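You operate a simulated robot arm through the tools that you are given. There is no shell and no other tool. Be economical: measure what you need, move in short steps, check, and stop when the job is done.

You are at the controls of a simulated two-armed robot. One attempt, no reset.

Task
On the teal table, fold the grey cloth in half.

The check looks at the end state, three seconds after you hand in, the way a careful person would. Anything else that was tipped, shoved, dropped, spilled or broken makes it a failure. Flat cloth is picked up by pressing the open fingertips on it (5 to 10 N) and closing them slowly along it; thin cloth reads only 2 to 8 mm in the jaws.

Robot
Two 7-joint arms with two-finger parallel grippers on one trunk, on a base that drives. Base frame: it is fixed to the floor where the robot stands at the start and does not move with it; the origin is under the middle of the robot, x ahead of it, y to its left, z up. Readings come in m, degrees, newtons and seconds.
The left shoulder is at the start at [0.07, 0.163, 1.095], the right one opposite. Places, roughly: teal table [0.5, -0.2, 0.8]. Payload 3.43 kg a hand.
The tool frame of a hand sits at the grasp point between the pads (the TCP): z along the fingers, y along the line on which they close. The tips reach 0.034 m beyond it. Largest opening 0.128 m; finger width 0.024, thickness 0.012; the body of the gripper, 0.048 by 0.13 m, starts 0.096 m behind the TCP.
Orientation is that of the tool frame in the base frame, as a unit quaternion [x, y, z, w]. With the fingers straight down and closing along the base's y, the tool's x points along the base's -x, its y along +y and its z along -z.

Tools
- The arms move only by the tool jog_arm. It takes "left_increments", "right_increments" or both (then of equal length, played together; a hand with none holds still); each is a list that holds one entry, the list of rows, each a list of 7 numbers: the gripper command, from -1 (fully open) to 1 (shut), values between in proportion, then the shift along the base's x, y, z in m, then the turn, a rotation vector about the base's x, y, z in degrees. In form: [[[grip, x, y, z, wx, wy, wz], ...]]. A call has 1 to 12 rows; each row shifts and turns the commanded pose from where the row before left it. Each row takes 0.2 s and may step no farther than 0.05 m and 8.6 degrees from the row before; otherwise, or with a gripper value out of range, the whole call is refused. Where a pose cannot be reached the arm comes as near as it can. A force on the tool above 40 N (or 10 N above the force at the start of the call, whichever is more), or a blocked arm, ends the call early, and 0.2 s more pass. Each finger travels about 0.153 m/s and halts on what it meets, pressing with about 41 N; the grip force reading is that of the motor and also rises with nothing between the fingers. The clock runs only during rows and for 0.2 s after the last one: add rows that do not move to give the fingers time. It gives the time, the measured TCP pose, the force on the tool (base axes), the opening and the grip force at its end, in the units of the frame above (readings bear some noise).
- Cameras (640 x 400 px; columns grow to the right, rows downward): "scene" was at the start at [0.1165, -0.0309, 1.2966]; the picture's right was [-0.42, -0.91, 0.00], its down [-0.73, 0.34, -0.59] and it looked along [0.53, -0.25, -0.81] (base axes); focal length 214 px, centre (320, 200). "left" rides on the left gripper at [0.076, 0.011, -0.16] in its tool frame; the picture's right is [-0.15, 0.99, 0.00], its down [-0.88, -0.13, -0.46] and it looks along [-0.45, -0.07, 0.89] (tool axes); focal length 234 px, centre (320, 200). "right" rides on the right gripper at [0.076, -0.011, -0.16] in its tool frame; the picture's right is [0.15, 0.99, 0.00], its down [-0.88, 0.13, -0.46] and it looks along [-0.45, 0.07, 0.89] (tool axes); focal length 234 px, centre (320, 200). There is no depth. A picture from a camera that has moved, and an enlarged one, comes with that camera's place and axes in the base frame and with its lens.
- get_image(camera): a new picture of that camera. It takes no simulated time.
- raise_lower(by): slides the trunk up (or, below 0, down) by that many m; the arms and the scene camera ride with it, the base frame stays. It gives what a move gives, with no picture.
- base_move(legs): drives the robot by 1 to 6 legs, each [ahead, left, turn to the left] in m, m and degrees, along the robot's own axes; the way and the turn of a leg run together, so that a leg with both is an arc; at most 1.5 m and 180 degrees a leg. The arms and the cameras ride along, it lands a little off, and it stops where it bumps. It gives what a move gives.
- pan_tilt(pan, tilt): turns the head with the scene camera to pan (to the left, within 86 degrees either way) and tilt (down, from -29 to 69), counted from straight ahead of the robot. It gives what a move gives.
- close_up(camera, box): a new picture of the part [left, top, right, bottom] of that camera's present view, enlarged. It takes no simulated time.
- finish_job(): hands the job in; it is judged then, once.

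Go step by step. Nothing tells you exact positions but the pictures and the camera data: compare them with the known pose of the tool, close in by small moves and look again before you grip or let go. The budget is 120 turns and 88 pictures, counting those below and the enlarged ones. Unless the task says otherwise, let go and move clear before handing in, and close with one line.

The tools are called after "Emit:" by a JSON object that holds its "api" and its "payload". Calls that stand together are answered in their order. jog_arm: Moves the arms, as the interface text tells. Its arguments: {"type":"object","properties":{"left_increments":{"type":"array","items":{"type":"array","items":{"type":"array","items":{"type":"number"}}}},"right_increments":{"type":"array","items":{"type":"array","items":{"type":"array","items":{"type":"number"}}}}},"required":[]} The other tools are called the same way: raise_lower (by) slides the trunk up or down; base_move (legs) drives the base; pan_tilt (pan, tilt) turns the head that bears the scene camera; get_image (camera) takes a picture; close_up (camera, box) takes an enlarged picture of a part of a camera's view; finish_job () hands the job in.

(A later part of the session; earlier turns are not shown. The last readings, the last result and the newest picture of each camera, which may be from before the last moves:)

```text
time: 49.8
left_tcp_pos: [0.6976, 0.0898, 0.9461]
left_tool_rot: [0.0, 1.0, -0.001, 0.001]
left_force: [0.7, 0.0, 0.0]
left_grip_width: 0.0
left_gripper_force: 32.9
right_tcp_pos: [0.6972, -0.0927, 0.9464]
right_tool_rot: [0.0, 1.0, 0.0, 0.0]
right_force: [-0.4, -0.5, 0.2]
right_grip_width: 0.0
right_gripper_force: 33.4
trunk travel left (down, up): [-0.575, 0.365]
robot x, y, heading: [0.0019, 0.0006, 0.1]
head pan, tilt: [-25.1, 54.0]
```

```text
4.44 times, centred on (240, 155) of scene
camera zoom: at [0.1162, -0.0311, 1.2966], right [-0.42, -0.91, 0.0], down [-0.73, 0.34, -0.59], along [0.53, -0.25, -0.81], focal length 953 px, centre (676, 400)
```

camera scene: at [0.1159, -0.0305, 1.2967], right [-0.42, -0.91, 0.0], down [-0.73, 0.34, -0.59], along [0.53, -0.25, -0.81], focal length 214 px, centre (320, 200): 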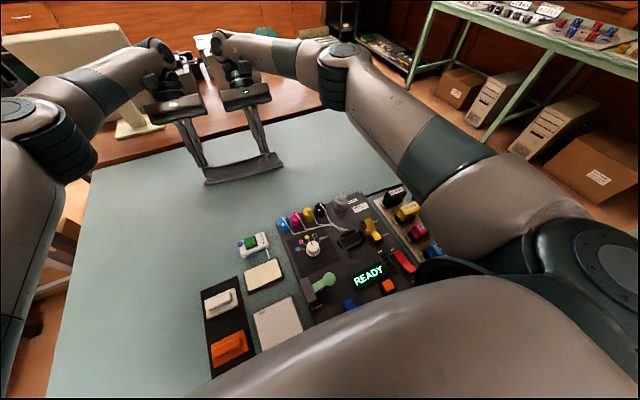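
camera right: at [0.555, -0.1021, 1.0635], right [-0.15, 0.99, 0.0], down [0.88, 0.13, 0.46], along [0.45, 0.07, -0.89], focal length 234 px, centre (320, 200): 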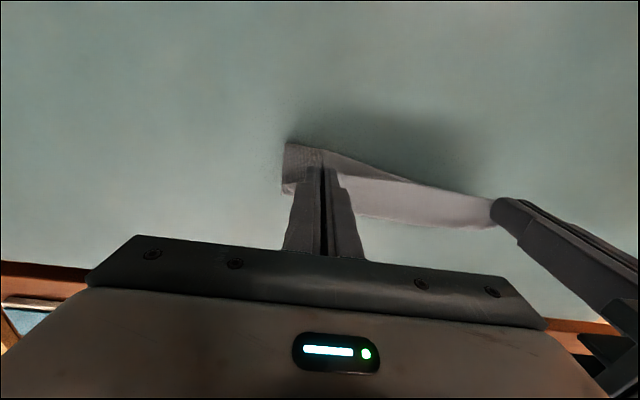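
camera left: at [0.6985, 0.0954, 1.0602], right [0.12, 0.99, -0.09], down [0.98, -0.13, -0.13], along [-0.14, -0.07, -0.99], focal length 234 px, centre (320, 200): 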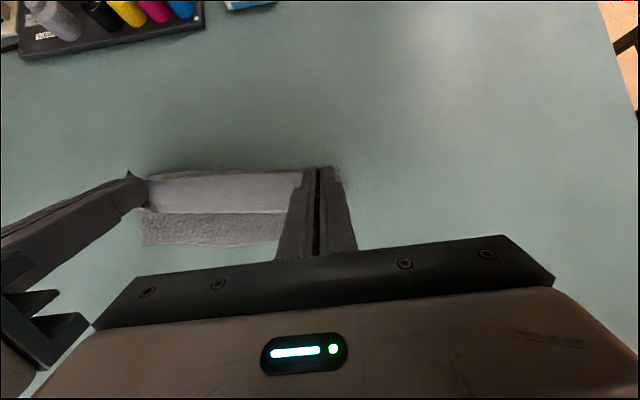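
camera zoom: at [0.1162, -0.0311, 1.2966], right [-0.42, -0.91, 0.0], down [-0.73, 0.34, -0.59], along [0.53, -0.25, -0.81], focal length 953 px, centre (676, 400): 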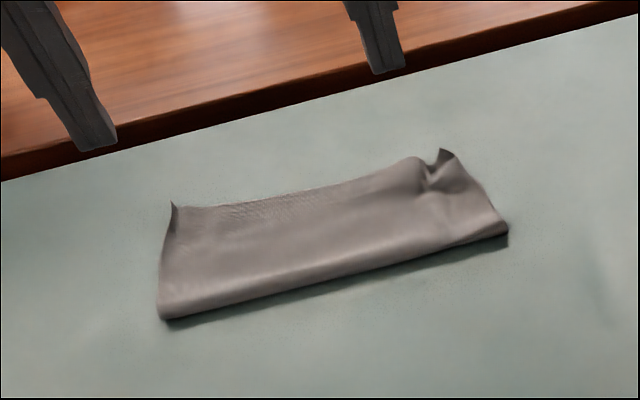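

Now it's a proper fold, but the top edge overhangs: top half ≈ 0.105 m, bottom ≈ 0.075 m, with small pinch wrinkles at the far corners. I'll regrip those far corners, whose edges now point outward, and roll the fold back a little.

Emit:
{"api": "jog_arm", "payload": {"left_increments": [[[0.3, 0.014, -0.005, 0, 0, 0, 0], [0.3, 0.013, -0.005, -0.02, 0, 0, 0], [0.3, 0.013, -0.004, -0.025, 0, 0, 0], [0.3, 0, 0, -0.025, 0, 0, 0], [0.3, 0, 0, 0, 0, 0, 0]]], "right_increments": [[[0.3, 0.006, -0.005, 0, 0, 0, 0], [0.3, 0.006, -0.005, -0.02, 0, 0, 0], [0.3, 0.006, -0.005, -0.025, 0, 0, 0], [0.3, 0, 0, -0.025, 0, 0, 0], [0.3, 0, 0, 0, 0, 0, 0]]]}}

Emit:
{"api": "close_up", "payload": {"camera": "left", "box": [60, 50, 380, 250]}}

Emit:
{"api": "close_up", "payload": {"camera": "right", "box": [260, 50, 580, 250]}}

```text
time: 51.0
left_tcp_pos: [0.737, 0.0755, 0.8776]
left_tool_rot: [0.001, 1.0, 0.0, 0.0]
left_force: [0.3, -0.1, 0.4]
left_grip_width: 0.0446
left_gripper_force: 0.0
right_tcp_pos: [0.7142, -0.1092, 0.8788]
right_tool_rot: [0.0, 1.0, 0.001, 0.0]
right_force: [-0.4, -0.5, 0.3]
right_grip_width: 0.0449
right_gripper_force: 0.1
trunk travel left (down, up): [-0.575, 0.365]
robot x, y, heading: [-0.0023, -0.0013, -0.1]
head pan, tilt: [-25.1, 54.0]
```

```text
2.00 times, centred on (220, 150) of left
camera zoom: at [0.661, 0.0855, 1.0379], right [0.15, 0.99, 0.0], down [0.88, -0.13, 0.46], along [0.45, -0.07, -0.89], focal length 468 px, centre (520, 300)
```

zoom: 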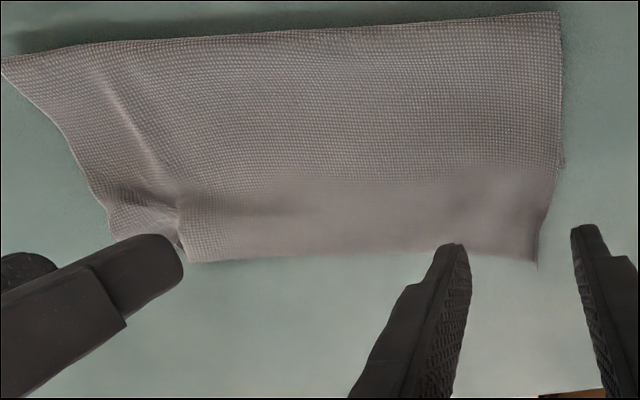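

```text
2.00 times, centred on (420, 150) of right
camera zoom: at [0.6392, -0.1188, 1.0386], right [-0.15, 0.99, 0.0], down [0.88, 0.13, 0.46], along [0.45, 0.07, -0.89], focal length 468 px, centre (120, 300)
```

zoom: 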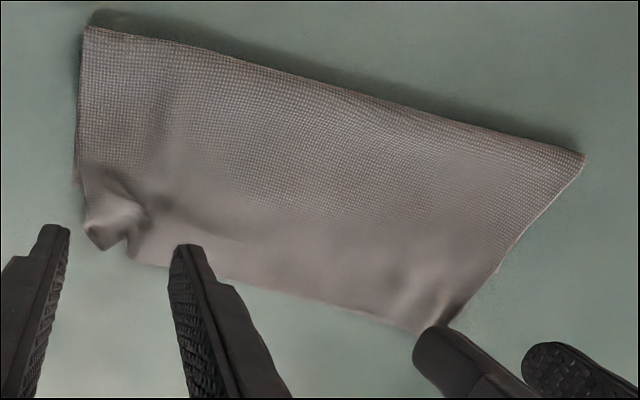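

The top edge overhangs the lower one by about 35–45 mm, so I can pinch only the top layer there. I'll shift the hands onto the overhang and go down to contact.

Emit:
{"api": "jog_arm", "payload": {"left_increments": [[[0.375, 0.004, -0.017, -0.01, 0, 0, 0], [0.375, 0, 0, -0.015, 0, 0, 0], [0.375, 0, 0, -0.013, 0, 0, 0], [0.375, 0, 0, -0.004, 0, 0, 0], [0.375, 0, 0, 0, 0, 0, 0]]], "right_increments": [[[0.375, 0.004, 0.014, -0.01, 0, 0, 0], [0.375, 0, 0, -0.015, 0, 0, 0], [0.375, 0, 0, -0.014, 0, 0, 0], [0.375, 0, 0, -0.004, 0, 0, 0], [0.375, 0, 0, 0, 0, 0, 0]]]}}

Emit:
{"api": "close_up", "payload": {"camera": "right", "box": [260, 50, 580, 250]}}

Emit:
{"api": "close_up", "payload": {"camera": "left", "box": [60, 50, 380, 250]}}

```text
time: 52.2
left_tcp_pos: [0.7418, 0.0562, 0.8354]
left_tool_rot: [0.0, 1.0, 0.0, 0.001]
left_force: [0.2, 0.4, 1.0]
left_grip_width: 0.0399
left_gripper_force: 0.1
right_tcp_pos: [0.7181, -0.0938, 0.8349]
right_tool_rot: [0.0, 1.0, 0.001, 0.002]
right_force: [2.7, 0.2, 16.1]
right_grip_width: 0.04
right_gripper_force: 0.2
trunk travel left (down, up): [-0.575, 0.365]
robot x, y, heading: [0.0028, -0.0036, 0.1]
head pan, tilt: [-25.1, 54.0]
```

```text
2.00 times, centred on (420, 150) of right
camera zoom: at [0.6431, -0.1042, 0.9954], right [-0.15, 0.99, 0.0], down [0.88, 0.13, 0.46], along [0.45, 0.07, -0.89], focal length 468 px, centre (120, 300)
```

zoom: 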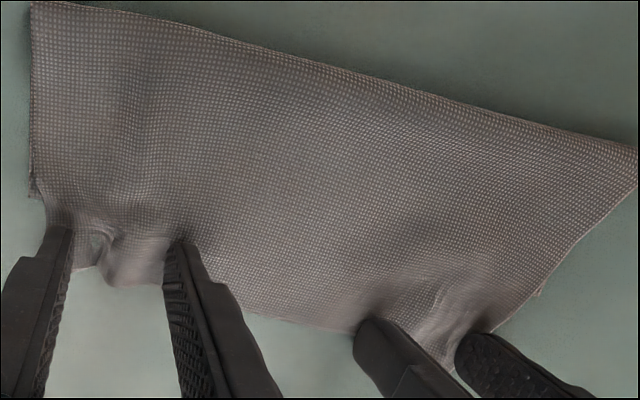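

```text
2.00 times, centred on (220, 150) of left
camera zoom: at [0.6655, 0.0677, 0.9952], right [0.15, 0.99, 0.0], down [0.88, -0.13, 0.46], along [0.45, -0.07, -0.89], focal length 468 px, centre (520, 300)
```

zoom: 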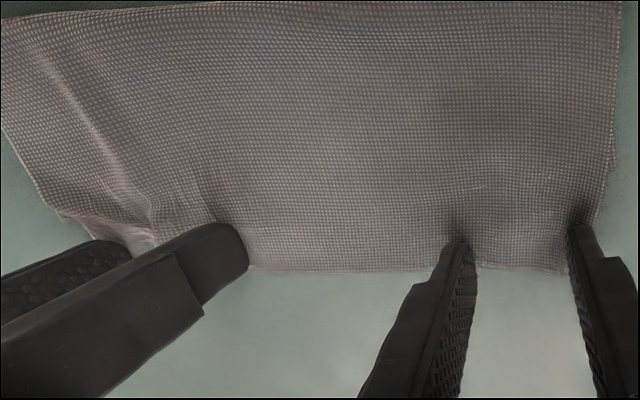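

Both jaws straddle the overhanging top layer. I'm pressing the left 1.5 mm more and closing slowly.

Emit:
{"api": "jog_arm", "payload": {"left_increments": [[[0.375, 0, 0, -0.0015, 0, 0, 0], [0.43, 0, 0, 0, 0, 0, 0], [0.49, 0, 0, 0, 0, 0, 0], [0.55, 0, 0, 0, 0, 0, 0], [0.61, 0, 0, 0, 0, 0, 0], [0.67, 0, 0, 0, 0, 0, 0], [0.73, 0, 0, 0, 0, 0, 0], [0.79, 0, 0, 0, 0, 0, 0], [0.86, 0, 0, 0, 0, 0, 0], [0.93, 0, 0, 0, 0, 0, 0], [1, 0, 0, 0, 0, 0, 0], [1, 0, 0, 0, 0, 0, 0]]], "right_increments": [[[0.375, 0, 0, 0.0005, 0, 0, 0], [0.43, 0, 0, 0, 0, 0, 0], [0.49, 0, 0, 0, 0, 0, 0], [0.55, 0, 0, 0, 0, 0, 0], [0.61, 0, 0, 0, 0, 0, 0], [0.67, 0, 0, 0, 0, 0, 0], [0.73, 0, 0, 0, 0, 0, 0], [0.79, 0, 0, 0, 0, 0, 0], [0.86, 0, 0, 0, 0, 0, 0], [0.93, 0, 0, 0, 0, 0, 0], [1, 0, 0, 0, 0, 0, 0], [1, 0, 0, 0, 0, 0, 0]]]}}

Emit:
{"api": "close_up", "payload": {"camera": "left", "box": [60, 50, 380, 250]}}

```text
time: 54.8
left_tcp_pos: [0.741, 0.0572, 0.8358]
left_tool_rot: [0.0, 1.0, -0.001, 0.002]
left_force: [1.0, -4.6, 15.8]
left_grip_width: 0.0
left_gripper_force: 33.1
right_tcp_pos: [0.7172, -0.0931, 0.8347]
right_tool_rot: [0.0, 1.0, -0.001, 0.002]
right_force: [0.7, 7.3, 13.5]
right_grip_width: 0.0022
right_gripper_force: 36.8
trunk travel left (down, up): [-0.575, 0.365]
robot x, y, heading: [-0.0005, -0.0015, -0.0]
head pan, tilt: [-25.1, 54.0]
```

```text
2.00 times, centred on (220, 150) of left
camera zoom: at [0.6644, 0.0678, 0.9951], right [0.15, 0.99, 0.0], down [0.88, -0.13, 0.46], along [0.45, -0.07, -0.89], focal length 468 px, centre (520, 300)
```

zoom: 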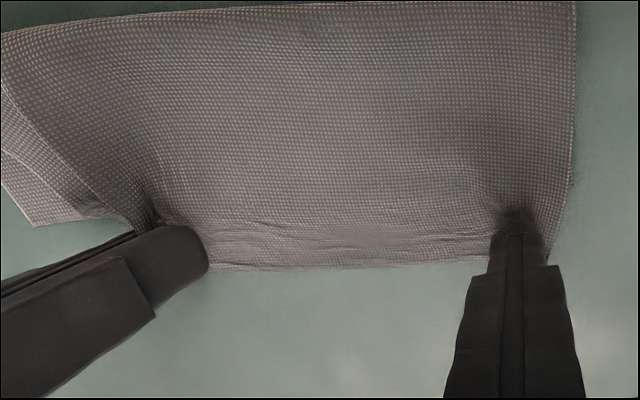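

The left jaw reads 0 mm, so it may have slipped. I'll lift both a little to check.

Emit:
{"api": "jog_arm", "payload": {"left_increments": [[[1, -0.003, 0, 0.01, 0, 0, 0], [1, -0.003, 0, 0.01, 0, 0, 0], [1, 0, 0, 0, 0, 0, 0]]], "right_increments": [[[1, -0.003, 0, 0.01, 0, 0, 0], [1, -0.003, 0, 0.01, 0, 0, 0], [1, 0, 0, 0, 0, 0, 0]]]}}

Emit:
{"api": "close_up", "payload": {"camera": "left", "box": [60, 50, 380, 250]}}

```text
time: 55.6
left_tcp_pos: [0.7363, 0.0578, 0.8515]
left_tool_rot: [0.0, 1.0, 0.0, -0.001]
left_force: [-0.4, 0.4, 0.0]
left_grip_width: 0.0002
left_gripper_force: 33.3
right_tcp_pos: [0.7136, -0.0939, 0.852]
right_tool_rot: [0.0, 1.0, 0.0, -0.001]
right_force: [0.6, 0.2, 0.2]
right_grip_width: 0.002
right_gripper_force: 36.8
trunk travel left (down, up): [-0.575, 0.365]
robot x, y, heading: [0.0011, 0.0002, -0.0]
head pan, tilt: [-25.1, 54.0]
```

```text
2.00 times, centred on (220, 150) of left
camera zoom: at [0.6604, 0.0686, 1.0113], right [0.15, 0.99, 0.0], down [0.88, -0.13, 0.45], along [0.45, -0.07, -0.89], focal length 468 px, centre (520, 300)
```

zoom: 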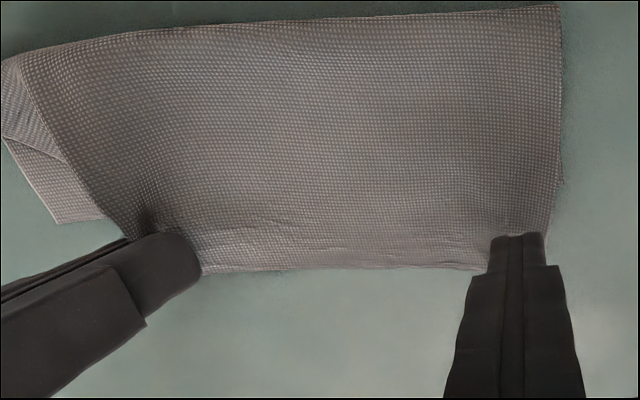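

The left jaw is empty while the right holds. The cloth's left edge has moved in to y ≈ 0.072, so I'll re-place the left jaw at y ≈ 0.040 and press a bit firmer.

Emit:
{"api": "jog_arm", "payload": {"left_increments": [[[0.7, 0, 0, 0.015, 0, 0, 0], [0.375, -0.001, -0.009, 0, 0, 0, 0], [0.375, -0.001, -0.008, 0, 0, 0, 0], [0.375, 0, 0, -0.012, 0, 0, 0], [0.375, 0, 0, -0.012, 0, 0, 0], [0.375, 0, 0, -0.007, 0, 0, 0], [0.375, 0, 0, -0.003, 0, 0, 0], [0.375, 0, 0, 0, 0, 0, 0]]], "right_increments": [[[1, 0, 0, 0, 0, 0, 0], [1, 0, 0, -0.006, 0, 0, 0], [1, 0, 0, -0.006, 0, 0, 0], [1, 0, 0, 0, 0, 0, 0], [1, 0, 0, 0, 0, 0, 0], [1, 0, 0, 0, 0, 0, 0], [1, 0, 0, 0, 0, 0, 0], [1, 0, 0, 0, 0, 0, 0]]]}}

Emit:
{"api": "close_up", "payload": {"camera": "left", "box": [60, 50, 380, 250]}}

```text
time: 57.4
left_tcp_pos: [0.7329, 0.041, 0.8349]
left_tool_rot: [0.0, 1.0, 0.0, 0.001]
left_force: [0.3, -0.1, 7.2]
left_grip_width: 0.0399
left_gripper_force: 0.0
right_tcp_pos: [0.7125, -0.094, 0.8417]
right_tool_rot: [-0.001, 1.0, 0.0, 0.0]
right_force: [0.0, 1.0, 0.6]
right_grip_width: 0.002
right_gripper_force: 36.6
trunk travel left (down, up): [-0.575, 0.365]
robot x, y, heading: [0.0034, 0.0048, -0.2]
head pan, tilt: [-25.1, 54.0]
```

```text
2.00 times, centred on (220, 150) of left
camera zoom: at [0.6568, 0.0515, 0.995], right [0.15, 0.99, 0.0], down [0.88, -0.13, 0.46], along [0.45, -0.07, -0.89], focal length 468 px, centre (520, 300)
```

zoom: 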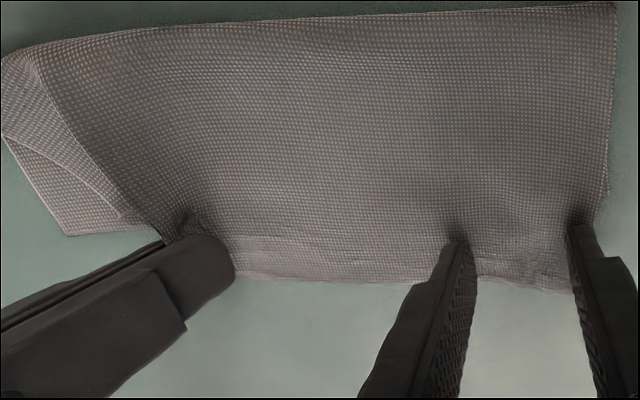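

Emit:
{"api": "jog_arm", "payload": {"left_increments": [[[0.375, 0, 0, -0.0008, 0, 0, 0], [0.43, 0, 0, 0, 0, 0, 0], [0.49, 0, 0, 0, 0, 0, 0], [0.54, 0, 0, 0, 0, 0, 0], [0.59, 0, 0, 0, 0, 0, 0], [0.65, 0, 0, 0, 0, 0, 0], [0.71, 0, 0, 0, 0, 0, 0], [0.77, 0, 0, 0, 0, 0, 0], [0.84, 0, 0, 0, 0, 0, 0], [0.92, 0, 0, 0, 0, 0, 0], [1, 0, 0, 0, 0, 0, 0], [1, 0, 0, 0, 0, 0, 0]]]}}

```text
time: 60.0
left_tcp_pos: [0.7325, 0.0391, 0.8344]
left_tool_rot: [0.0, 1.0, 0.0, 0.001]
left_force: [0.3, -0.5, 18.4]
left_grip_width: 0.0018
left_gripper_force: 37.2
right_tcp_pos: [0.7126, -0.0946, 0.8414]
right_tool_rot: [0.0, 1.0, 0.0, 0.002]
right_force: [0.7, 2.2, -0.6]
right_grip_width: 0.0021
right_gripper_force: 37.1
trunk travel left (down, up): [-0.575, 0.365]
robot x, y, heading: [0.0011, 0.003, -0.1]
head pan, tilt: [-25.1, 54.0]
```

Both sides are held now (about 2 mm each). I'll lift and roll the top layer back toward me to draw the fold line back.

Emit:
{"api": "jog_arm", "payload": {"left_increments": [[[1, 0, 0, 0.012, 0, 0, 0], [1, -0.008, 0, 0.014, 0, 0, 0], [1, -0.012, 0, 0.014, 0, 0, 0], [1, -0.015, 0, 0.012, 0, 0, 0], [1, -0.016, 0, 0.008, 0, 0, 0], [1, -0.016, 0, 0.004, 0, 0, 0], [1, -0.016, 0, 0, 0, 0, 0], [1, -0.016, 0, -0.003, 0, 0, 0], [1, 0, 0, 0, 0, 0, 0]]], "right_increments": [[[1, 0, 0, 0.008, 0, 0, 0], [1, -0.008, 0, 0.012, 0, 0, 0], [1, -0.012, 0, 0.013, 0, 0, 0], [1, -0.015, 0, 0.012, 0, 0, 0], [1, -0.016, 0, 0.008, 0, 0, 0], [1, -0.016, 0, 0.004, 0, 0, 0], [1, -0.016, 0, 0, 0, 0, 0], [1, -0.016, 0, -0.003, 0, 0, 0], [1, 0, 0, 0, 0, 0, 0]]]}}

Emit:
{"api": "get_image", "payload": {"camera": "left"}}

Emit:
{"api": "close_up", "payload": {"camera": "scene", "box": [180, 110, 300, 200]}}

```text
time: 62.0
left_tcp_pos: [0.6361, 0.0408, 0.8938]
left_tool_rot: [0.0, 1.0, 0.0, -0.001]
left_force: [-0.5, -1.8, 0.0]
left_grip_width: 0.002
left_gripper_force: 37.1
right_tcp_pos: [0.6145, -0.0949, 0.8949]
right_tool_rot: [0.0, 1.0, 0.001, 0.0]
right_force: [0.3, 1.3, 0.1]
right_grip_width: 0.0024
right_gripper_force: 36.5
trunk travel left (down, up): [-0.575, 0.365]
robot x, y, heading: [0.0017, 0.0026, -0.1]
head pan, tilt: [-25.1, 54.0]
```

```text
13 pictures are left
camera left: at [0.5592, 0.0514, 1.0534], right [0.15, 0.99, 0.0], down [0.88, -0.13, 0.46], along [0.45, -0.07, -0.89], focal length 234 px, centre (320, 200)
```

left: 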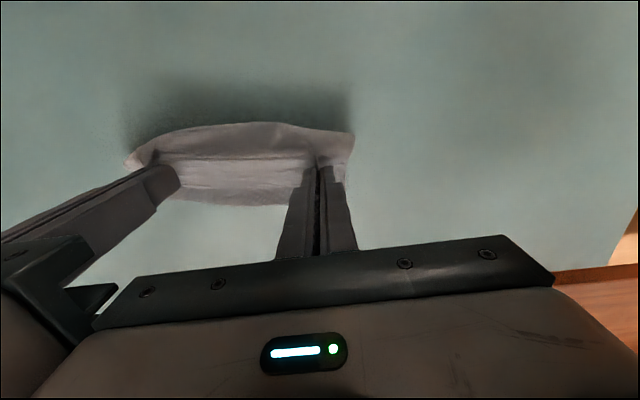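

```text
4.44 times, centred on (240, 155) of scene
camera zoom: at [0.1168, -0.031, 1.2965], right [-0.42, -0.91, 0.0], down [-0.73, 0.34, -0.59], along [0.53, -0.25, -0.81], focal length 953 px, centre (676, 400)
```

zoom: 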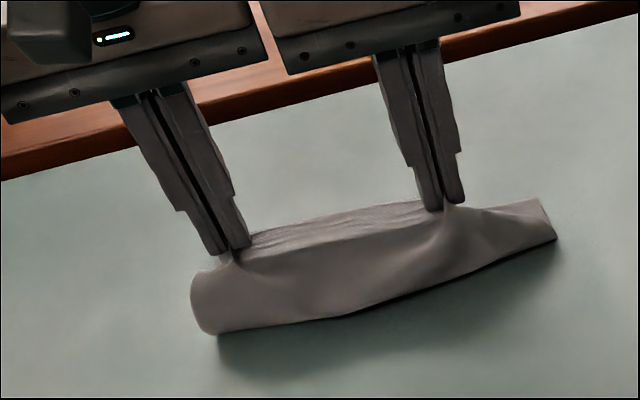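

The fold line has rolled back. Now I lay the edge down again, with tips to x ≈ 0.69 (left) and 0.684 (right), so it meets the lower edge.

Emit:
{"api": "jog_arm", "payload": {"left_increments": [[[1, 0.009, 0, -0.004, 0, 0, 0], [1, 0.01, 0, -0.007, 0, 0, 0], [1, 0.01, 0, -0.009, 0, 0, 0], [1, 0.01, 0, -0.01, 0, 0, 0], [1, 0.008, 0, -0.01, 0, 0, 0], [1, 0.007, 0, -0.009, 0, 0, 0], [1, 0, 0, 0, 0, 0, 0]]], "right_increments": [[[1, 0.012, 0, -0.004, 0, 0, 0], [1, 0.013, 0, -0.007, 0, 0, 0], [1, 0.013, 0, -0.009, 0, 0, 0], [1, 0.012, 0, -0.01, 0, 0, 0], [1, 0.01, 0, -0.01, 0, 0, 0], [1, 0.009, 0, -0.01, 0, 0, 0], [1, 0, 0, 0, 0, 0, 0]]]}}

Emit:
{"api": "get_image", "payload": {"camera": "left"}}

```text
time: 63.6
left_tcp_pos: [0.6876, 0.0405, 0.8447]
left_tool_rot: [0.0, 1.0, 0.0, 0.0]
left_force: [0.1, -0.6, -0.1]
left_grip_width: 0.0016
left_gripper_force: 36.4
right_tcp_pos: [0.6826, -0.0939, 0.8433]
right_tool_rot: [0.0, 1.0, 0.0, 0.0]
right_force: [-1.0, 0.2, -0.1]
right_grip_width: 0.0022
right_gripper_force: 37.0
trunk travel left (down, up): [-0.575, 0.365]
robot x, y, heading: [-0.0024, -0.0017, -0.1]
head pan, tilt: [-25.1, 54.0]
```

```text
11 pictures are left
camera left: at [0.6124, 0.0509, 1.0051], right [0.15, 0.99, 0.0], down [0.88, -0.13, 0.46], along [0.45, -0.07, -0.89], focal length 234 px, centre (320, 200)
```

left: 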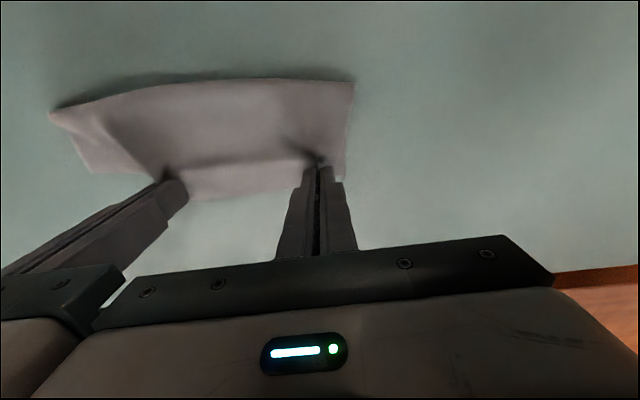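

The far edges are at x ≈ 0.70 and the fold at 0.60–0.617, close to a true half (0.094 m). I'll set down, release and rise.

Emit:
{"api": "jog_arm", "payload": {"left_increments": [[[1, 0.001, 0, -0.004, 0, 0, 0], [0.85, 0, 0, 0, 0, 0, 0], [0.7, 0, 0, 0, 0, 0, 0], [0.55, 0, 0, 0, 0, 0, 0], [0.5, 0, 0, 0.01, 0, 0, 0], [0.5, 0, 0, 0.02, 0, 0, 0], [0.5, 0, 0, 0.03, 0, 0, 0], [0.5, 0, 0, 0.04, 0, 0, 0], [0.5, -0.02, 0, 0.03, 0, 0, 0], [0.5, -0.03, 0, 0, 0, 0, 0], [0.5, -0.03, 0, 0, 0, 0, 0]]], "right_increments": [[[1, 0.001, 0, -0.004, 0, 0, 0], [0.85, 0, 0, 0, 0, 0, 0], [0.7, 0, 0, 0, 0, 0, 0], [0.55, 0, 0, 0, 0, 0, 0], [0.5, 0, 0, 0.01, 0, 0, 0], [0.5, 0, 0, 0.02, 0, 0, 0], [0.5, 0, 0, 0.03, 0, 0, 0], [0.5, 0, 0, 0.04, 0, 0, 0], [0.5, 0, -0.02, 0.03, 0, 0, 0], [0.5, 0, -0.03, 0, 0, 0, 0], [0.5, 0, -0.03, 0, 0, 0, 0]]]}}

Emit:
{"api": "close_up", "payload": {"camera": "left", "box": [60, 60, 380, 260]}}

Emit:
{"api": "close_up", "payload": {"camera": "scene", "box": [180, 110, 300, 200]}}

```text
time: 66.0
left_tcp_pos: [0.6078, 0.04, 0.9722]
left_tool_rot: [0.0, 1.0, 0.001, -0.001]
left_force: [0.1, -0.1, -0.5]
left_grip_width: 0.0319
left_gripper_force: 0.0
right_tcp_pos: [0.6798, -0.1749, 0.9727]
right_tool_rot: [-0.001, 1.0, 0.001, 0.0]
right_force: [-0.2, 0.2, 0.8]
right_grip_width: 0.0316
right_gripper_force: 0.1
trunk travel left (down, up): [-0.575, 0.365]
robot x, y, heading: [0.0023, -0.0009, -0.0]
head pan, tilt: [-25.1, 54.0]
```

```text
2.00 times, centred on (220, 160) of left
camera zoom: at [0.5309, 0.0511, 1.1328], right [0.15, 0.99, 0.0], down [0.88, -0.13, 0.46], along [0.45, -0.07, -0.89], focal length 468 px, centre (520, 280)
```

zoom: 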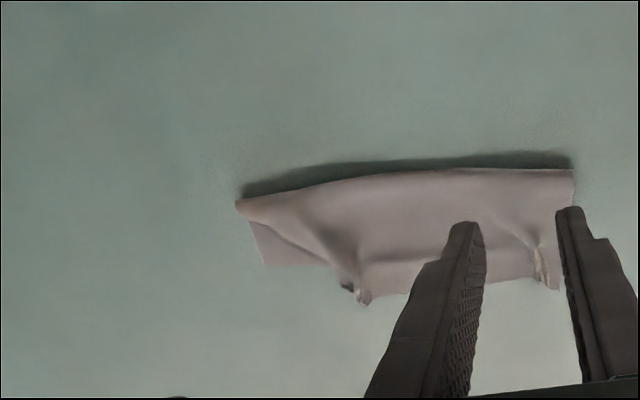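

```text
4.44 times, centred on (240, 155) of scene
camera zoom: at [0.1153, -0.0318, 1.2967], right [-0.42, -0.91, 0.0], down [-0.73, 0.34, -0.59], along [0.53, -0.25, -0.81], focal length 953 px, centre (676, 400)
```

zoom: 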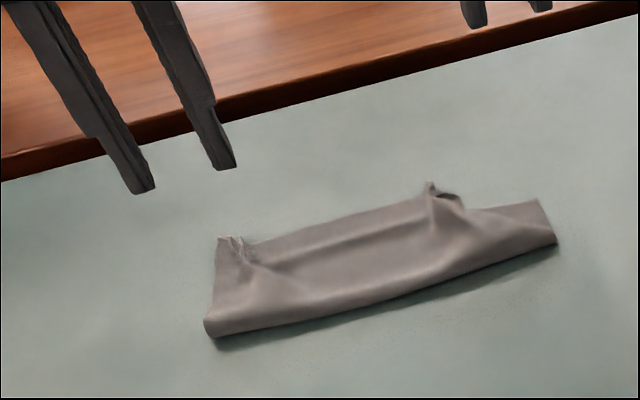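

The left side matches well. On the right, the top corner was drawn inward to about (0.687, −0.11), leaving the lower corner exposed at about (0.656, −0.172). I'll regrip that right tent and carry it onto the lower corner.

Emit:
{"api": "jog_arm", "payload": {"left_increments": [[[0.5, -0.02, 0.04, 0, 0, 0, 0], [0.5, -0.02, 0.04, 0, 0, 0, 0], [0.5, 0, 0.03, 0, 0, 0, 0], [0.5, 0, 0, 0, 0, 0, 0], [0.5, 0, 0, 0, 0, 0, 0]]], "right_increments": [[[0.3, 0, 0.035, 0, 0, 0, 0], [0.3, 0, 0.034, -0.025, 0, 0, 0], [0.3, 0, 0, -0.04, 0, 0, 0], [0.3, 0, 0, -0.035, 0, 0, 0], [0.3, 0, 0, 0, 0, 0, 0]]]}}

Emit:
{"api": "close_up", "payload": {"camera": "right", "box": [200, 70, 440, 220]}}

```text
time: 67.2
left_tcp_pos: [0.5672, 0.1512, 0.9704]
left_tool_rot: [0.0, 1.0, 0.0, 0.0]
left_force: [-0.5, 0.4, 0.4]
left_grip_width: 0.0318
left_gripper_force: 0.0
right_tcp_pos: [0.682, -0.1033, 0.8695]
right_tool_rot: [0.0, 1.0, 0.0, 0.0]
right_force: [-0.3, 0.3, 0.1]
right_grip_width: 0.0447
right_gripper_force: 0.1
trunk travel left (down, up): [-0.575, 0.365]
robot x, y, heading: [-0.0, -0.005, 0.1]
head pan, tilt: [-25.1, 54.0]
```

```text
2.67 times, centred on (320, 145) of right
camera zoom: at [0.6071, -0.1138, 1.0302], right [-0.15, 0.99, 0.0], down [0.88, 0.13, 0.46], along [0.45, 0.07, -0.89], focal length 624 px, centre (320, 347)
```

zoom: 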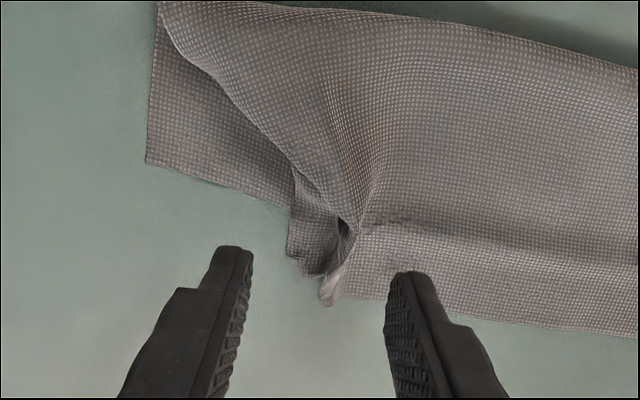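

The ridge at about (0.672, −0.099) lies between the jaws. I'll lower to just above the table, close on it, then lift and carry it out over the lower corner.

Emit:
{"api": "jog_arm", "payload": {"right_increments": [[[0.3, -0.007, 0.002, -0.01, 0, 0, 0], [0.3, 0, 0, -0.01, 0, 0, 0], [0.3, 0, 0, -0.008, 0, 0, 0], [0.42, 0, 0, 0, 0, 0, 0], [0.52, 0, 0, 0, 0, 0, 0], [0.62, 0, 0, 0, 0, 0, 0], [0.72, 0, 0, 0, 0, 0, 0], [0.82, 0, 0, 0, 0, 0, 0], [0.92, 0, 0, 0, 0, 0, 0], [1, 0, 0, 0, 0, 0, 0], [1, 0, 0, 0, 0, 0, 0]]]}}

Emit:
{"api": "close_up", "payload": {"camera": "right", "box": [200, 70, 440, 220]}}

```text
time: 69.6
left_tcp_pos: [0.5667, 0.1507, 0.9689]
left_tool_rot: [-0.001, 1.0, -0.001, 0.0]
left_force: [-0.4, 0.1, 1.0]
left_grip_width: 0.0322
left_gripper_force: 0.1
right_tcp_pos: [0.6781, -0.101, 0.8435]
right_tool_rot: [0.0, 1.0, 0.001, 0.0]
right_force: [1.1, 0.1, -0.4]
right_grip_width: 0.002
right_gripper_force: 36.6
trunk travel left (down, up): [-0.575, 0.365]
robot x, y, heading: [-0.0059, 0.0019, -0.1]
head pan, tilt: [-25.1, 54.0]
```

```text
2.67 times, centred on (320, 145) of right
camera zoom: at [0.602, -0.1127, 1.0039], right [-0.15, 0.99, 0.0], down [0.88, 0.13, 0.46], along [0.45, 0.07, -0.89], focal length 624 px, centre (320, 347)
```

zoom: 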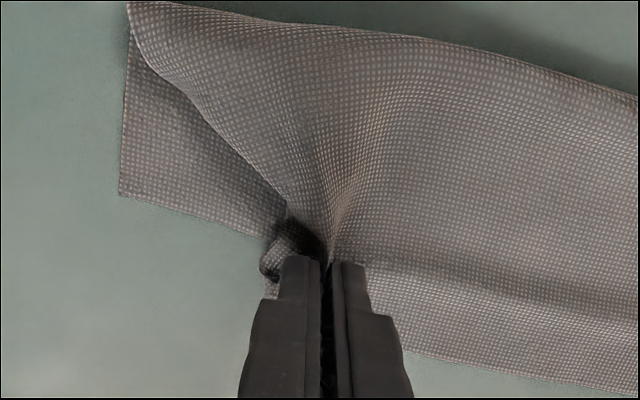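

It's held. I'll lift, move it outward and slightly back over the lower corner, and lower it.

Emit:
{"api": "jog_arm", "payload": {"right_increments": [[[1, 0, -0.004, 0.014, 0, 0, 0], [1, -0.008, -0.008, 0.012, 0, 0, 0], [1, -0.01, -0.01, 0.006, 0, 0, 0], [1, -0.012, -0.012, 0, 0, 0, 0], [1, -0.01, -0.012, 0, 0, 0, 0], [1, 0.003, -0.006, -0.008, 0, 0, 0], [1, 0.003, 0, -0.012, 0, 0, 0], [1, 0.003, 0, -0.012, 0, 0, 0], [1, 0, 0, 0, 0, 0, 0]]]}}

Emit:
{"api": "close_up", "payload": {"camera": "right", "box": [200, 70, 520, 270]}}

```text
time: 71.6
left_tcp_pos: [0.5673, 0.1505, 0.9693]
left_tool_rot: [0.0, 1.0, 0.0, -0.001]
left_force: [-0.7, -0.3, 0.4]
left_grip_width: 0.032
left_gripper_force: 0.0
right_tcp_pos: [0.6471, -0.1545, 0.8439]
right_tool_rot: [0.0, 1.0, 0.0, 0.0]
right_force: [0.5, -0.5, 0.1]
right_grip_width: 0.0025
right_gripper_force: 36.6
trunk travel left (down, up): [-0.575, 0.365]
robot x, y, heading: [-0.0012, 0.0019, -0.4]
head pan, tilt: [-25.1, 54.0]
```

```text
2.00 times, centred on (360, 170) of right
camera zoom: at [0.5709, -0.1653, 1.0033], right [-0.15, 0.99, 0.0], down [0.88, 0.13, 0.46], along [0.45, 0.07, -0.89], focal length 468 px, centre (240, 260)
```

zoom: 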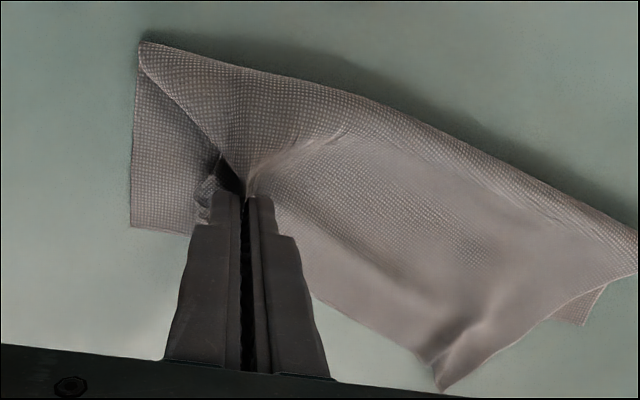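

Pulling sideways slid the whole light cloth toward −y, so it needs a balancing pull. I'll keep the right corner gripped, grip the top-left corner tent near (0.72, −0.026) with the left hand, and then spread both corners apart together.

Emit:
{"api": "jog_arm", "payload": {"left_increments": [[[0.3, 0.035, -0.03, 0, 0, 0, 0], [0.3, 0.035, -0.03, 0, 0, 0, 0], [0.3, 0.035, -0.03, 0, 0, 0, 0], [0.3, 0.03, -0.035, 0, 0, 0, 0], [0.3, 0.02, -0.035, -0.02, 0, 0, 0], [0.3, 0, -0.015, -0.035, 0, 0, 0], [0.3, 0, 0, -0.04, 0, 0, 0], [0.3, 0, 0, 0, 0, 0, 0]]]}}

Emit:
{"api": "close_up", "payload": {"camera": "left", "box": [160, 60, 480, 260]}}

```text
time: 73.4
left_tcp_pos: [0.7231, -0.0253, 0.873]
left_tool_rot: [0.0, 1.0, 0.0, 0.0]
left_force: [0.2, -0.1, -0.4]
left_grip_width: 0.0447
left_gripper_force: 0.1
right_tcp_pos: [0.6452, -0.1544, 0.8431]
right_tool_rot: [0.001, 1.0, 0.0, 0.0]
right_force: [-0.1, 0.0, 1.0]
right_grip_width: 0.002
right_gripper_force: 36.9
trunk travel left (down, up): [-0.575, 0.365]
robot x, y, heading: [0.0027, 0.0016, 0.1]
head pan, tilt: [-25.1, 54.0]
```

```text
2.00 times, centred on (320, 160) of left
camera zoom: at [0.6481, -0.0153, 1.033], right [0.15, 0.99, 0.0], down [0.88, -0.13, 0.46], along [0.45, -0.07, -0.89], focal length 468 px, centre (320, 280)
```

zoom: 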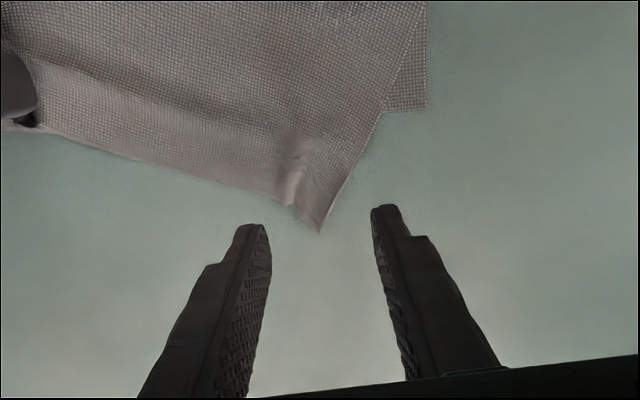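

The top-left corner is at (0.736, −0.030) with its ridge at (0.707, −0.037), and the lower corner is at (0.684, 0.030). I'll put the jaw over the ridge and press lightly.

Emit:
{"api": "jog_arm", "payload": {"left_increments": [[[0.3, -0.011, -0.009, -0.01, 0, 0, 0], [0.3, 0, 0, -0.012, 0, 0, 0], [0.3, 0, 0, -0.011, 0, 0, 0], [0.3, 0, 0, -0.004, 0, 0, 0], [0.3, 0, 0, 0, 0, 0, 0]]]}}

```text
time: 74.6
left_tcp_pos: [0.7134, -0.0333, 0.839]
left_tool_rot: [-0.001, 1.0, 0.0, -0.001]
left_force: [0.5, 0.1, 0.0]
left_grip_width: 0.045
left_gripper_force: 0.0
right_tcp_pos: [0.6455, -0.1533, 0.843]
right_tool_rot: [-0.001, 1.0, 0.0, 0.0]
right_force: [0.6, 0.3, -0.1]
right_grip_width: 0.0022
right_gripper_force: 36.7
trunk travel left (down, up): [-0.575, 0.365]
robot x, y, heading: [0.001, -0.002, -0.0]
head pan, tilt: [-25.1, 54.0]
```

Emit:
{"api": "jog_arm", "payload": {"left_increments": [[[0.3, 0, 0, -0.0035, 0, 0, 0], [0.36, 0, 0, -0.001, 0, 0, 0], [0.43, 0, 0, 0, 0, 0, 0], [0.5, 0, 0, 0, 0, 0, 0], [0.57, 0, 0, 0, 0, 0, 0], [0.64, 0, 0, 0, 0, 0, 0], [0.71, 0, 0, 0, 0, 0, 0], [0.78, 0, 0, 0, 0, 0, 0], [0.85, 0, 0, 0, 0, 0, 0], [0.92, 0, 0, 0, 0, 0, 0], [1, 0, 0, 0, 0, 0, 0], [1, 0, 0, 0, 0, 0, 0]]]}}

```text
time: 77.2
left_tcp_pos: [0.7139, -0.0333, 0.8354]
left_tool_rot: [0.0, 1.0, 0.0, 0.0]
left_force: [-0.4, -1.3, 5.7]
left_grip_width: 0.0021
left_gripper_force: 36.9
right_tcp_pos: [0.6453, -0.1543, 0.8431]
right_tool_rot: [0.0, 1.0, 0.0, 0.0]
right_force: [0.3, 1.6, -0.3]
right_grip_width: 0.0021
right_gripper_force: 36.6
trunk travel left (down, up): [-0.575, 0.365]
robot x, y, heading: [-0.0024, 0.0028, 0.1]
head pan, tilt: [-25.1, 54.0]
```

Both top corners are held. I'll lift together, roll the left side back and spread them apart evenly.

Emit:
{"api": "jog_arm", "payload": {"left_increments": [[[1, -0.003, 0, 0.012, 0, 0, 0], [1, -0.012, 0.005, 0.012, 0, 0, 0], [1, -0.015, 0.006, 0.01, 0, 0, 0], [1, -0.015, 0.006, 0.008, 0, 0, 0], [1, -0.015, 0.006, 0.004, 0, 0, 0], [1, -0.015, 0.007, 0, 0, 0, 0], [1, 0, 0, 0, 0, 0, 0]]], "right_increments": [[[1, 0, 0, 0.008, 0, 0, 0], [1, -0.005, -0.002, 0.012, 0, 0, 0], [1, -0.005, -0.002, 0.008, 0, 0, 0], [1, -0.005, -0.002, 0.006, 0, 0, 0], [1, -0.005, -0.003, 0.004, 0, 0, 0], [1, -0.005, -0.003, 0, 0, 0, 0], [1, 0, 0, 0, 0, 0, 0]]]}}

Emit:
{"api": "get_image", "payload": {"camera": "left"}}

```text
time: 78.7
left_tcp_pos: [0.6377, -0.01, 0.8819]
left_tool_rot: [0.004, 1.0, -0.008, 0.0]
left_force: [-1.9, -16.8, 0.0]
left_grip_width: 0.0025
left_gripper_force: 37.0
right_tcp_pos: [0.62, -0.1595, 0.8812]
right_tool_rot: [-0.006, 1.0, 0.008, 0.001]
right_force: [0.3, 16.4, 0.7]
right_grip_width: 0.0018
right_gripper_force: 36.3
trunk travel left (down, up): [-0.575, 0.365]
robot x, y, heading: [0.0024, 0.0019, -0.0]
head pan, tilt: [-25.1, 54.0]
stopped in row 7 (left hand): the force on the tool passed its limit (the readings are from after the stop); the commanded pose is now the measured one
```

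```text
4 pictures are left
camera left: at [0.5612, 0.0034, 1.0415], right [0.16, 0.99, -0.01], down [0.88, -0.13, 0.46], along [0.45, -0.08, -0.89], focal length 234 px, centre (320, 200)
```

left: 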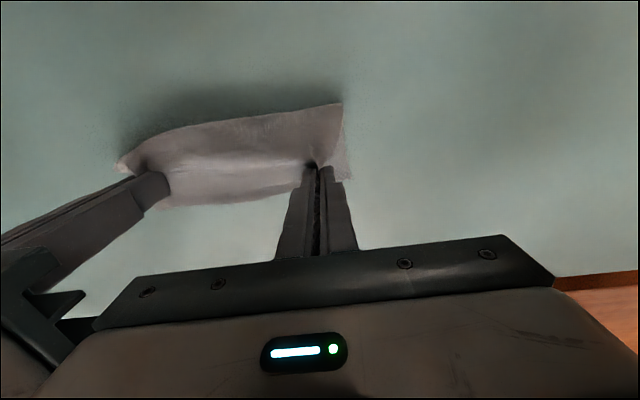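

The top edge is taut at a 0.15 m spread, with both hands centred on the lower layer, whose far edge is at x ≈ 0.665–0.672. I'll relax slightly, lay the edge down to match, and release.

Emit:
{"api": "jog_arm", "payload": {"left_increments": [[[1, 0, -0.002, 0, 0, 0, 0], [1, 0.005, 0, -0.01, 0, 0, 0], [1, 0.005, 0, -0.012, 0, 0, 0], [1, 0.004, 0, -0.011, 0, 0, 0], [1, 0.003, 0, -0.007, 0, 0, 0], [1, 0, 0, -0.002, 0, 0, 0], [1, 0, 0, 0, 0, 0, 0]]], "right_increments": [[[1, 0, 0.002, 0, 0, 0, 0], [1, 0.009, 0, -0.01, 0, 0, 0], [1, 0.009, 0, -0.012, 0, 0, 0], [1, 0.007, 0, -0.011, 0, 0, 0], [1, 0.005, 0, -0.007, 0, 0, 0], [1, 0, 0, -0.002, 0, 0, 0], [1, 0, 0, 0, 0, 0, 0]]]}}

```text
time: 80.3
left_tcp_pos: [0.6555, -0.0112, 0.8391]
left_tool_rot: [0.002, 1.0, -0.004, 0.0]
left_force: [0.6, -19.7, -0.5]
left_grip_width: 0.0024
left_gripper_force: 36.9
right_tcp_pos: [0.65, -0.1604, 0.8382]
right_tool_rot: [-0.003, 1.0, 0.005, 0.001]
right_force: [-0.8, 20.2, 0.7]
right_grip_width: 0.0021
right_gripper_force: 36.8
trunk travel left (down, up): [-0.575, 0.365]
robot x, y, heading: [0.0035, -0.0016, 0.2]
head pan, tilt: [-25.1, 54.0]
```

Still taut at 20 N, so I'll ease inward 4 mm each, open gently and rise.

Emit:
{"api": "jog_arm", "payload": {"left_increments": [[[1, 0, -0.003, 0, 0, 0, 0], [0.9, 0, -0.002, 0, 0, 0, 0], [0.75, 0, 0, 0, 0, 0, 0], [0.6, 0, 0, 0, 0, 0, 0], [0.5, 0, 0, 0, 0, 0, 0], [0.5, 0, 0, 0.01, 0, 0, 0], [0.5, 0, 0, 0.02, 0, 0, 0], [0.5, 0, 0, 0.03, 0, 0, 0], [0.5, -0.02, 0, 0.04, 0, 0, 0], [0.5, -0.03, 0, 0.03, 0, 0, 0], [0.5, -0.03, 0, 0, 0, 0, 0]]], "right_increments": [[[1, 0, 0.003, 0, 0, 0, 0], [0.9, 0, 0.002, 0, 0, 0, 0], [0.75, 0, 0, 0, 0, 0, 0], [0.6, 0, 0, 0, 0, 0, 0], [0.5, 0, 0, 0, 0, 0, 0], [0.5, 0, 0, 0.01, 0, 0, 0], [0.5, 0, 0, 0.02, 0, 0, 0], [0.5, 0, 0, 0.03, 0, 0, 0], [0.5, 0, -0.02, 0.04, 0, 0, 0], [0.5, 0, -0.04, 0, 0, 0, 0], [0.5, 0, -0.04, 0, 0, 0, 0]]]}}

Emit:
{"api": "close_up", "payload": {"camera": "left", "box": [90, 60, 410, 260]}}

```text
time: 82.7
left_tcp_pos: [0.5762, -0.0139, 0.9719]
left_tool_rot: [0.003, 1.0, -0.004, 0.001]
left_force: [-0.2, 0.2, -0.8]
left_grip_width: 0.0318
left_gripper_force: 0.1
right_tcp_pos: [0.6507, -0.2546, 0.9374]
right_tool_rot: [-0.003, 1.0, 0.005, 0.001]
right_force: [-0.4, -0.5, 0.4]
right_grip_width: 0.032
right_gripper_force: 0.1
trunk travel left (down, up): [-0.575, 0.365]
robot x, y, heading: [0.0025, -0.0008, -0.0]
head pan, tilt: [-25.1, 54.0]
```

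```text
2.00 times, centred on (250, 160) of left
camera zoom: at [0.4996, -0.0012, 1.1312], right [0.15, 0.99, -0.01], down [0.88, -0.13, 0.46], along [0.45, -0.08, -0.89], focal length 468 px, centre (460, 280)
```

zoom: 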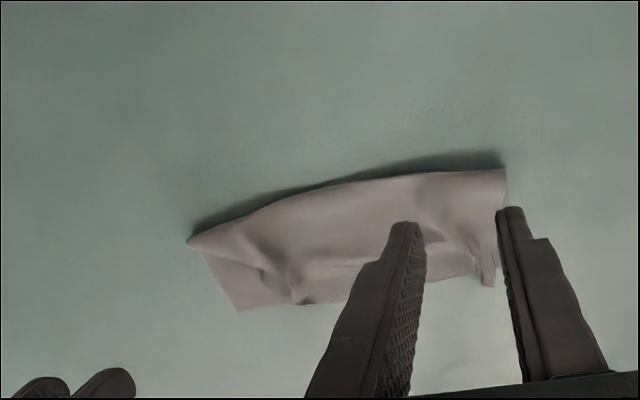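

The far edges now line up (depth ≈ 0.093 m) and only the right top corner is bunched inward by a leftover pinch ridge. I'll undo that ridge by pressing the fingertips either side of it and opening them, which spreads without dragging the cloth.

Emit:
{"api": "jog_arm", "payload": {"left_increments": [[[0.5, 0, 0.04, 0, 0, 0, 0], [0.5, 0, 0.04, 0, 0, 0, 0], [0.5, 0, 0.04, 0, 0, 0, 0], [0.5, 0, 0.03, 0, 0, 0, 0], [0.5, 0, 0, 0, 0, 0, 0], [0.5, 0, 0, 0, 0, 0, 0], [0.5, 0, 0, 0, 0, 0, 0]]], "right_increments": [[[0.44, 0.002, 0.04, 0, 0, 0, 0], [0.44, 0.002, 0.04, 0, 0, 0, 0], [0.44, 0, 0.018, -0.01, 0, 0, 0], [0.44, 0, 0, -0.035, 0, 0, 0], [0.44, 0, 0, -0.035, 0, 0, 0], [0.44, 0, 0, 0, 0, 0, 0], [0.44, 0, 0, 0, 0, 0, 0]]]}}

Emit:
{"api": "close_up", "payload": {"camera": "right", "box": [200, 70, 520, 270]}}

```text
time: 84.3
left_tcp_pos: [0.5767, 0.1338, 0.9711]
left_tool_rot: [0.003, 1.0, -0.004, 0.0]
left_force: [0.3, -0.4, 0.0]
left_grip_width: 0.0322
left_gripper_force: 0.1
right_tcp_pos: [0.6554, -0.1582, 0.8576]
right_tool_rot: [-0.003, 1.0, 0.006, 0.001]
right_force: [-0.5, 0.6, -0.3]
right_grip_width: 0.036
right_gripper_force: 0.0
trunk travel left (down, up): [-0.575, 0.365]
robot x, y, heading: [-0.0027, -0.0008, -0.1]
head pan, tilt: [-25.1, 54.0]
```

```text
2.00 times, centred on (360, 170) of right
camera zoom: at [0.579, -0.1717, 1.0176], right [-0.15, 0.99, 0.01], down [0.88, 0.13, 0.46], along [0.45, 0.08, -0.89], focal length 468 px, centre (240, 260)
```

zoom: 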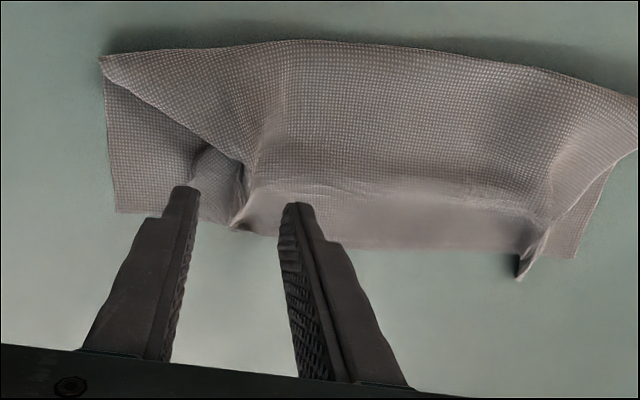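

The far edges align well, with the ridge sitting between the fingers. I'll nudge 5 mm inward, press lightly, then open slowly to spread the right corner.

Emit:
{"api": "jog_arm", "payload": {"right_increments": [[[0.44, 0, 0.005, -0.01, 0, 0, 0], [0.44, 0, 0, -0.006, 0, 0, 0], [0.44, 0, 0, -0.004, 0, 0, 0], [0.44, 0, 0, 0, 0, 0, 0]]]}}

```text
time: 85.3
left_tcp_pos: [0.575, 0.1331, 0.9719]
left_tool_rot: [0.002, 1.0, -0.004, 0.002]
left_force: [-0.8, 0.3, 1.0]
left_grip_width: 0.0321
left_gripper_force: 0.0
right_tcp_pos: [0.6562, -0.1544, 0.8388]
right_tool_rot: [-0.003, 1.0, 0.005, 0.002]
right_force: [-0.1, -0.5, 1.1]
right_grip_width: 0.0359
right_gripper_force: 0.0
trunk travel left (down, up): [-0.575, 0.365]
robot x, y, heading: [0.0, -0.0031, 0.0]
head pan, tilt: [-25.1, 54.0]
```

Emit:
{"api": "jog_arm", "payload": {"right_increments": [[[0.44, 0, 0, -0.003, 0, 0, 0], [0.36, 0, 0, 0, 0, 0, 0], [0.28, 0, 0, 0, 0, 0, 0], [0.2, 0, 0, 0, 0, 0, 0], [0.12, 0, 0, 0, 0, 0, 0], [0.04, 0, 0, 0, 0, 0, 0], [-0.04, 0, 0, 0, 0, 0, 0], [-0.12, 0, 0, 0, 0, 0, 0], [-0.2, 0, 0, 0, 0, 0, 0], [-0.28, 0, 0, 0, 0, 0, 0], [-0.28, 0, 0, 0, 0, 0, 0]]]}}

```text
time: 87.7
left_tcp_pos: [0.5754, 0.1355, 0.9729]
left_tool_rot: [0.002, 1.0, -0.005, 0.001]
left_force: [0.5, 1.2, 0.6]
left_grip_width: 0.032
left_gripper_force: 0.1
right_tcp_pos: [0.6551, -0.1547, 0.8364]
right_tool_rot: [-0.004, 1.0, 0.005, 0.001]
right_force: [0.0, 0.9, 2.0]
right_grip_width: 0.0816
right_gripper_force: 0.0
trunk travel left (down, up): [-0.575, 0.365]
robot x, y, heading: [-0.0022, -0.0034, 0.1]
head pan, tilt: [-25.1, 54.0]
```

The right fingers opened to 82 mm with light contact. I'll raise the right hand clear, bring the left hand over the left ridge, and view the result.

Emit:
{"api": "jog_arm", "payload": {"left_increments": [[[0.66, 0, 0, 0, 0, 0, 0], [0.66, 0, 0, 0, 0, 0, 0], [0.66, 0.018, -0.036, 0, 0, 0, 0], [0.66, 0.018, -0.036, 0, 0, 0, 0], [0.66, 0.018, -0.036, -0.02, 0, 0, 0], [0.66, 0.018, -0.033, -0.025, 0, 0, 0], [0.66, 0, 0, -0.035, 0, 0, 0], [0.66, 0, 0, -0.03, 0, 0, 0], [0.66, 0, 0, 0, 0, 0, 0]]], "right_increments": [[[-0.28, 0, 0, 0.02, 0, 0, 0], [-0.28, 0, 0, 0.035, 0, 0, 0], [-0.2, 0, -0.03, 0.035, 0, 0, 0], [-0.1, 0, -0.04, 0, 0, 0, 0], [0, 0, -0.04, 0, 0, 0, 0], [0, 0, 0, 0, 0, 0, 0], [0, 0, 0, 0, 0, 0, 0], [0, 0, 0, 0, 0, 0, 0], [0, 0, 0, 0, 0, 0, 0]]]}}

Emit:
{"api": "close_up", "payload": {"camera": "left", "box": [80, 60, 400, 260]}}

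```text
time: 89.7
left_tcp_pos: [0.647, -0.0073, 0.8598]
left_tool_rot: [0.003, 1.0, -0.005, 0.001]
left_force: [0.8, 0.0, -0.3]
left_grip_width: 0.0217
left_gripper_force: 0.1
right_tcp_pos: [0.6526, -0.2631, 0.9242]
right_tool_rot: [-0.002, 1.0, 0.005, 0.001]
right_force: [-0.7, 1.3, 0.0]
right_grip_width: 0.0638
right_gripper_force: 0.1
trunk travel left (down, up): [-0.575, 0.365]
robot x, y, heading: [-0.0019, -0.0005, -0.3]
head pan, tilt: [-25.1, 54.0]
```

```text
2.00 times, centred on (240, 160) of left
camera zoom: at [0.5706, 0.0048, 1.0186], right [0.15, 0.99, -0.01], down [0.88, -0.13, 0.46], along [0.45, -0.08, -0.89], focal length 468 px, centre (480, 280)
```

zoom: 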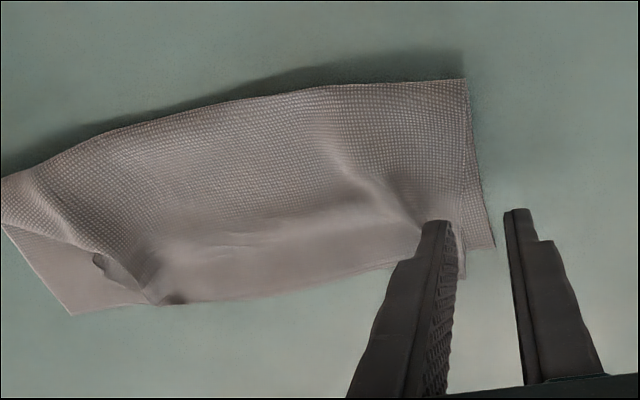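

The left side is well aligned. The right corner flap is still curled at about (0.645, −0.203), while the lower corner is at (0.669, −0.24). I'll anchor the cloth with the left closed fingertips and grip that flap with the right hand.

Emit:
{"api": "jog_arm", "payload": {"left_increments": [[[1, -0.012, -0.01, 0, 0, 0, 0], [1, 0, 0, 0, 0, 0, 0], [1, 0, 0, -0.01, 0, 0, 0], [1, 0, 0, -0.006, 0, 0, 0], [1, 0, 0, -0.004, 0, 0, 0], [1, 0, 0, -0.003, 0, 0, 0], [1, 0, 0, 0, 0, 0, 0]]], "right_increments": [[[0.25, -0.003, 0.03, -0.01, 0, 0, 0], [0.25, -0.002, 0.03, -0.02, 0, 0, 0], [0.25, 0, 0, -0.025, 0, 0, 0], [0.25, 0, 0, -0.018, 0, 0, 0], [0.25, 0, 0, -0.007, 0, 0, 0], [0.25, 0, 0, -0.003, 0, 0, 0], [0.25, 0, 0, 0, 0, 0, 0]]]}}

```text
time: 91.3
left_tcp_pos: [0.6357, -0.016, 0.837]
left_tool_rot: [0.003, 1.0, -0.005, 0.002]
left_force: [-0.2, 0.4, 1.6]
left_grip_width: 0.0002
left_gripper_force: 33.3
right_tcp_pos: [0.6482, -0.2031, 0.8423]
right_tool_rot: [-0.003, 1.0, 0.006, 0.0]
right_force: [-0.1, 0.4, 0.7]
right_grip_width: 0.0481
right_gripper_force: 0.1
trunk travel left (down, up): [-0.575, 0.365]
robot x, y, heading: [0.0, 0.0004, 0.2]
head pan, tilt: [-25.1, 54.0]
```

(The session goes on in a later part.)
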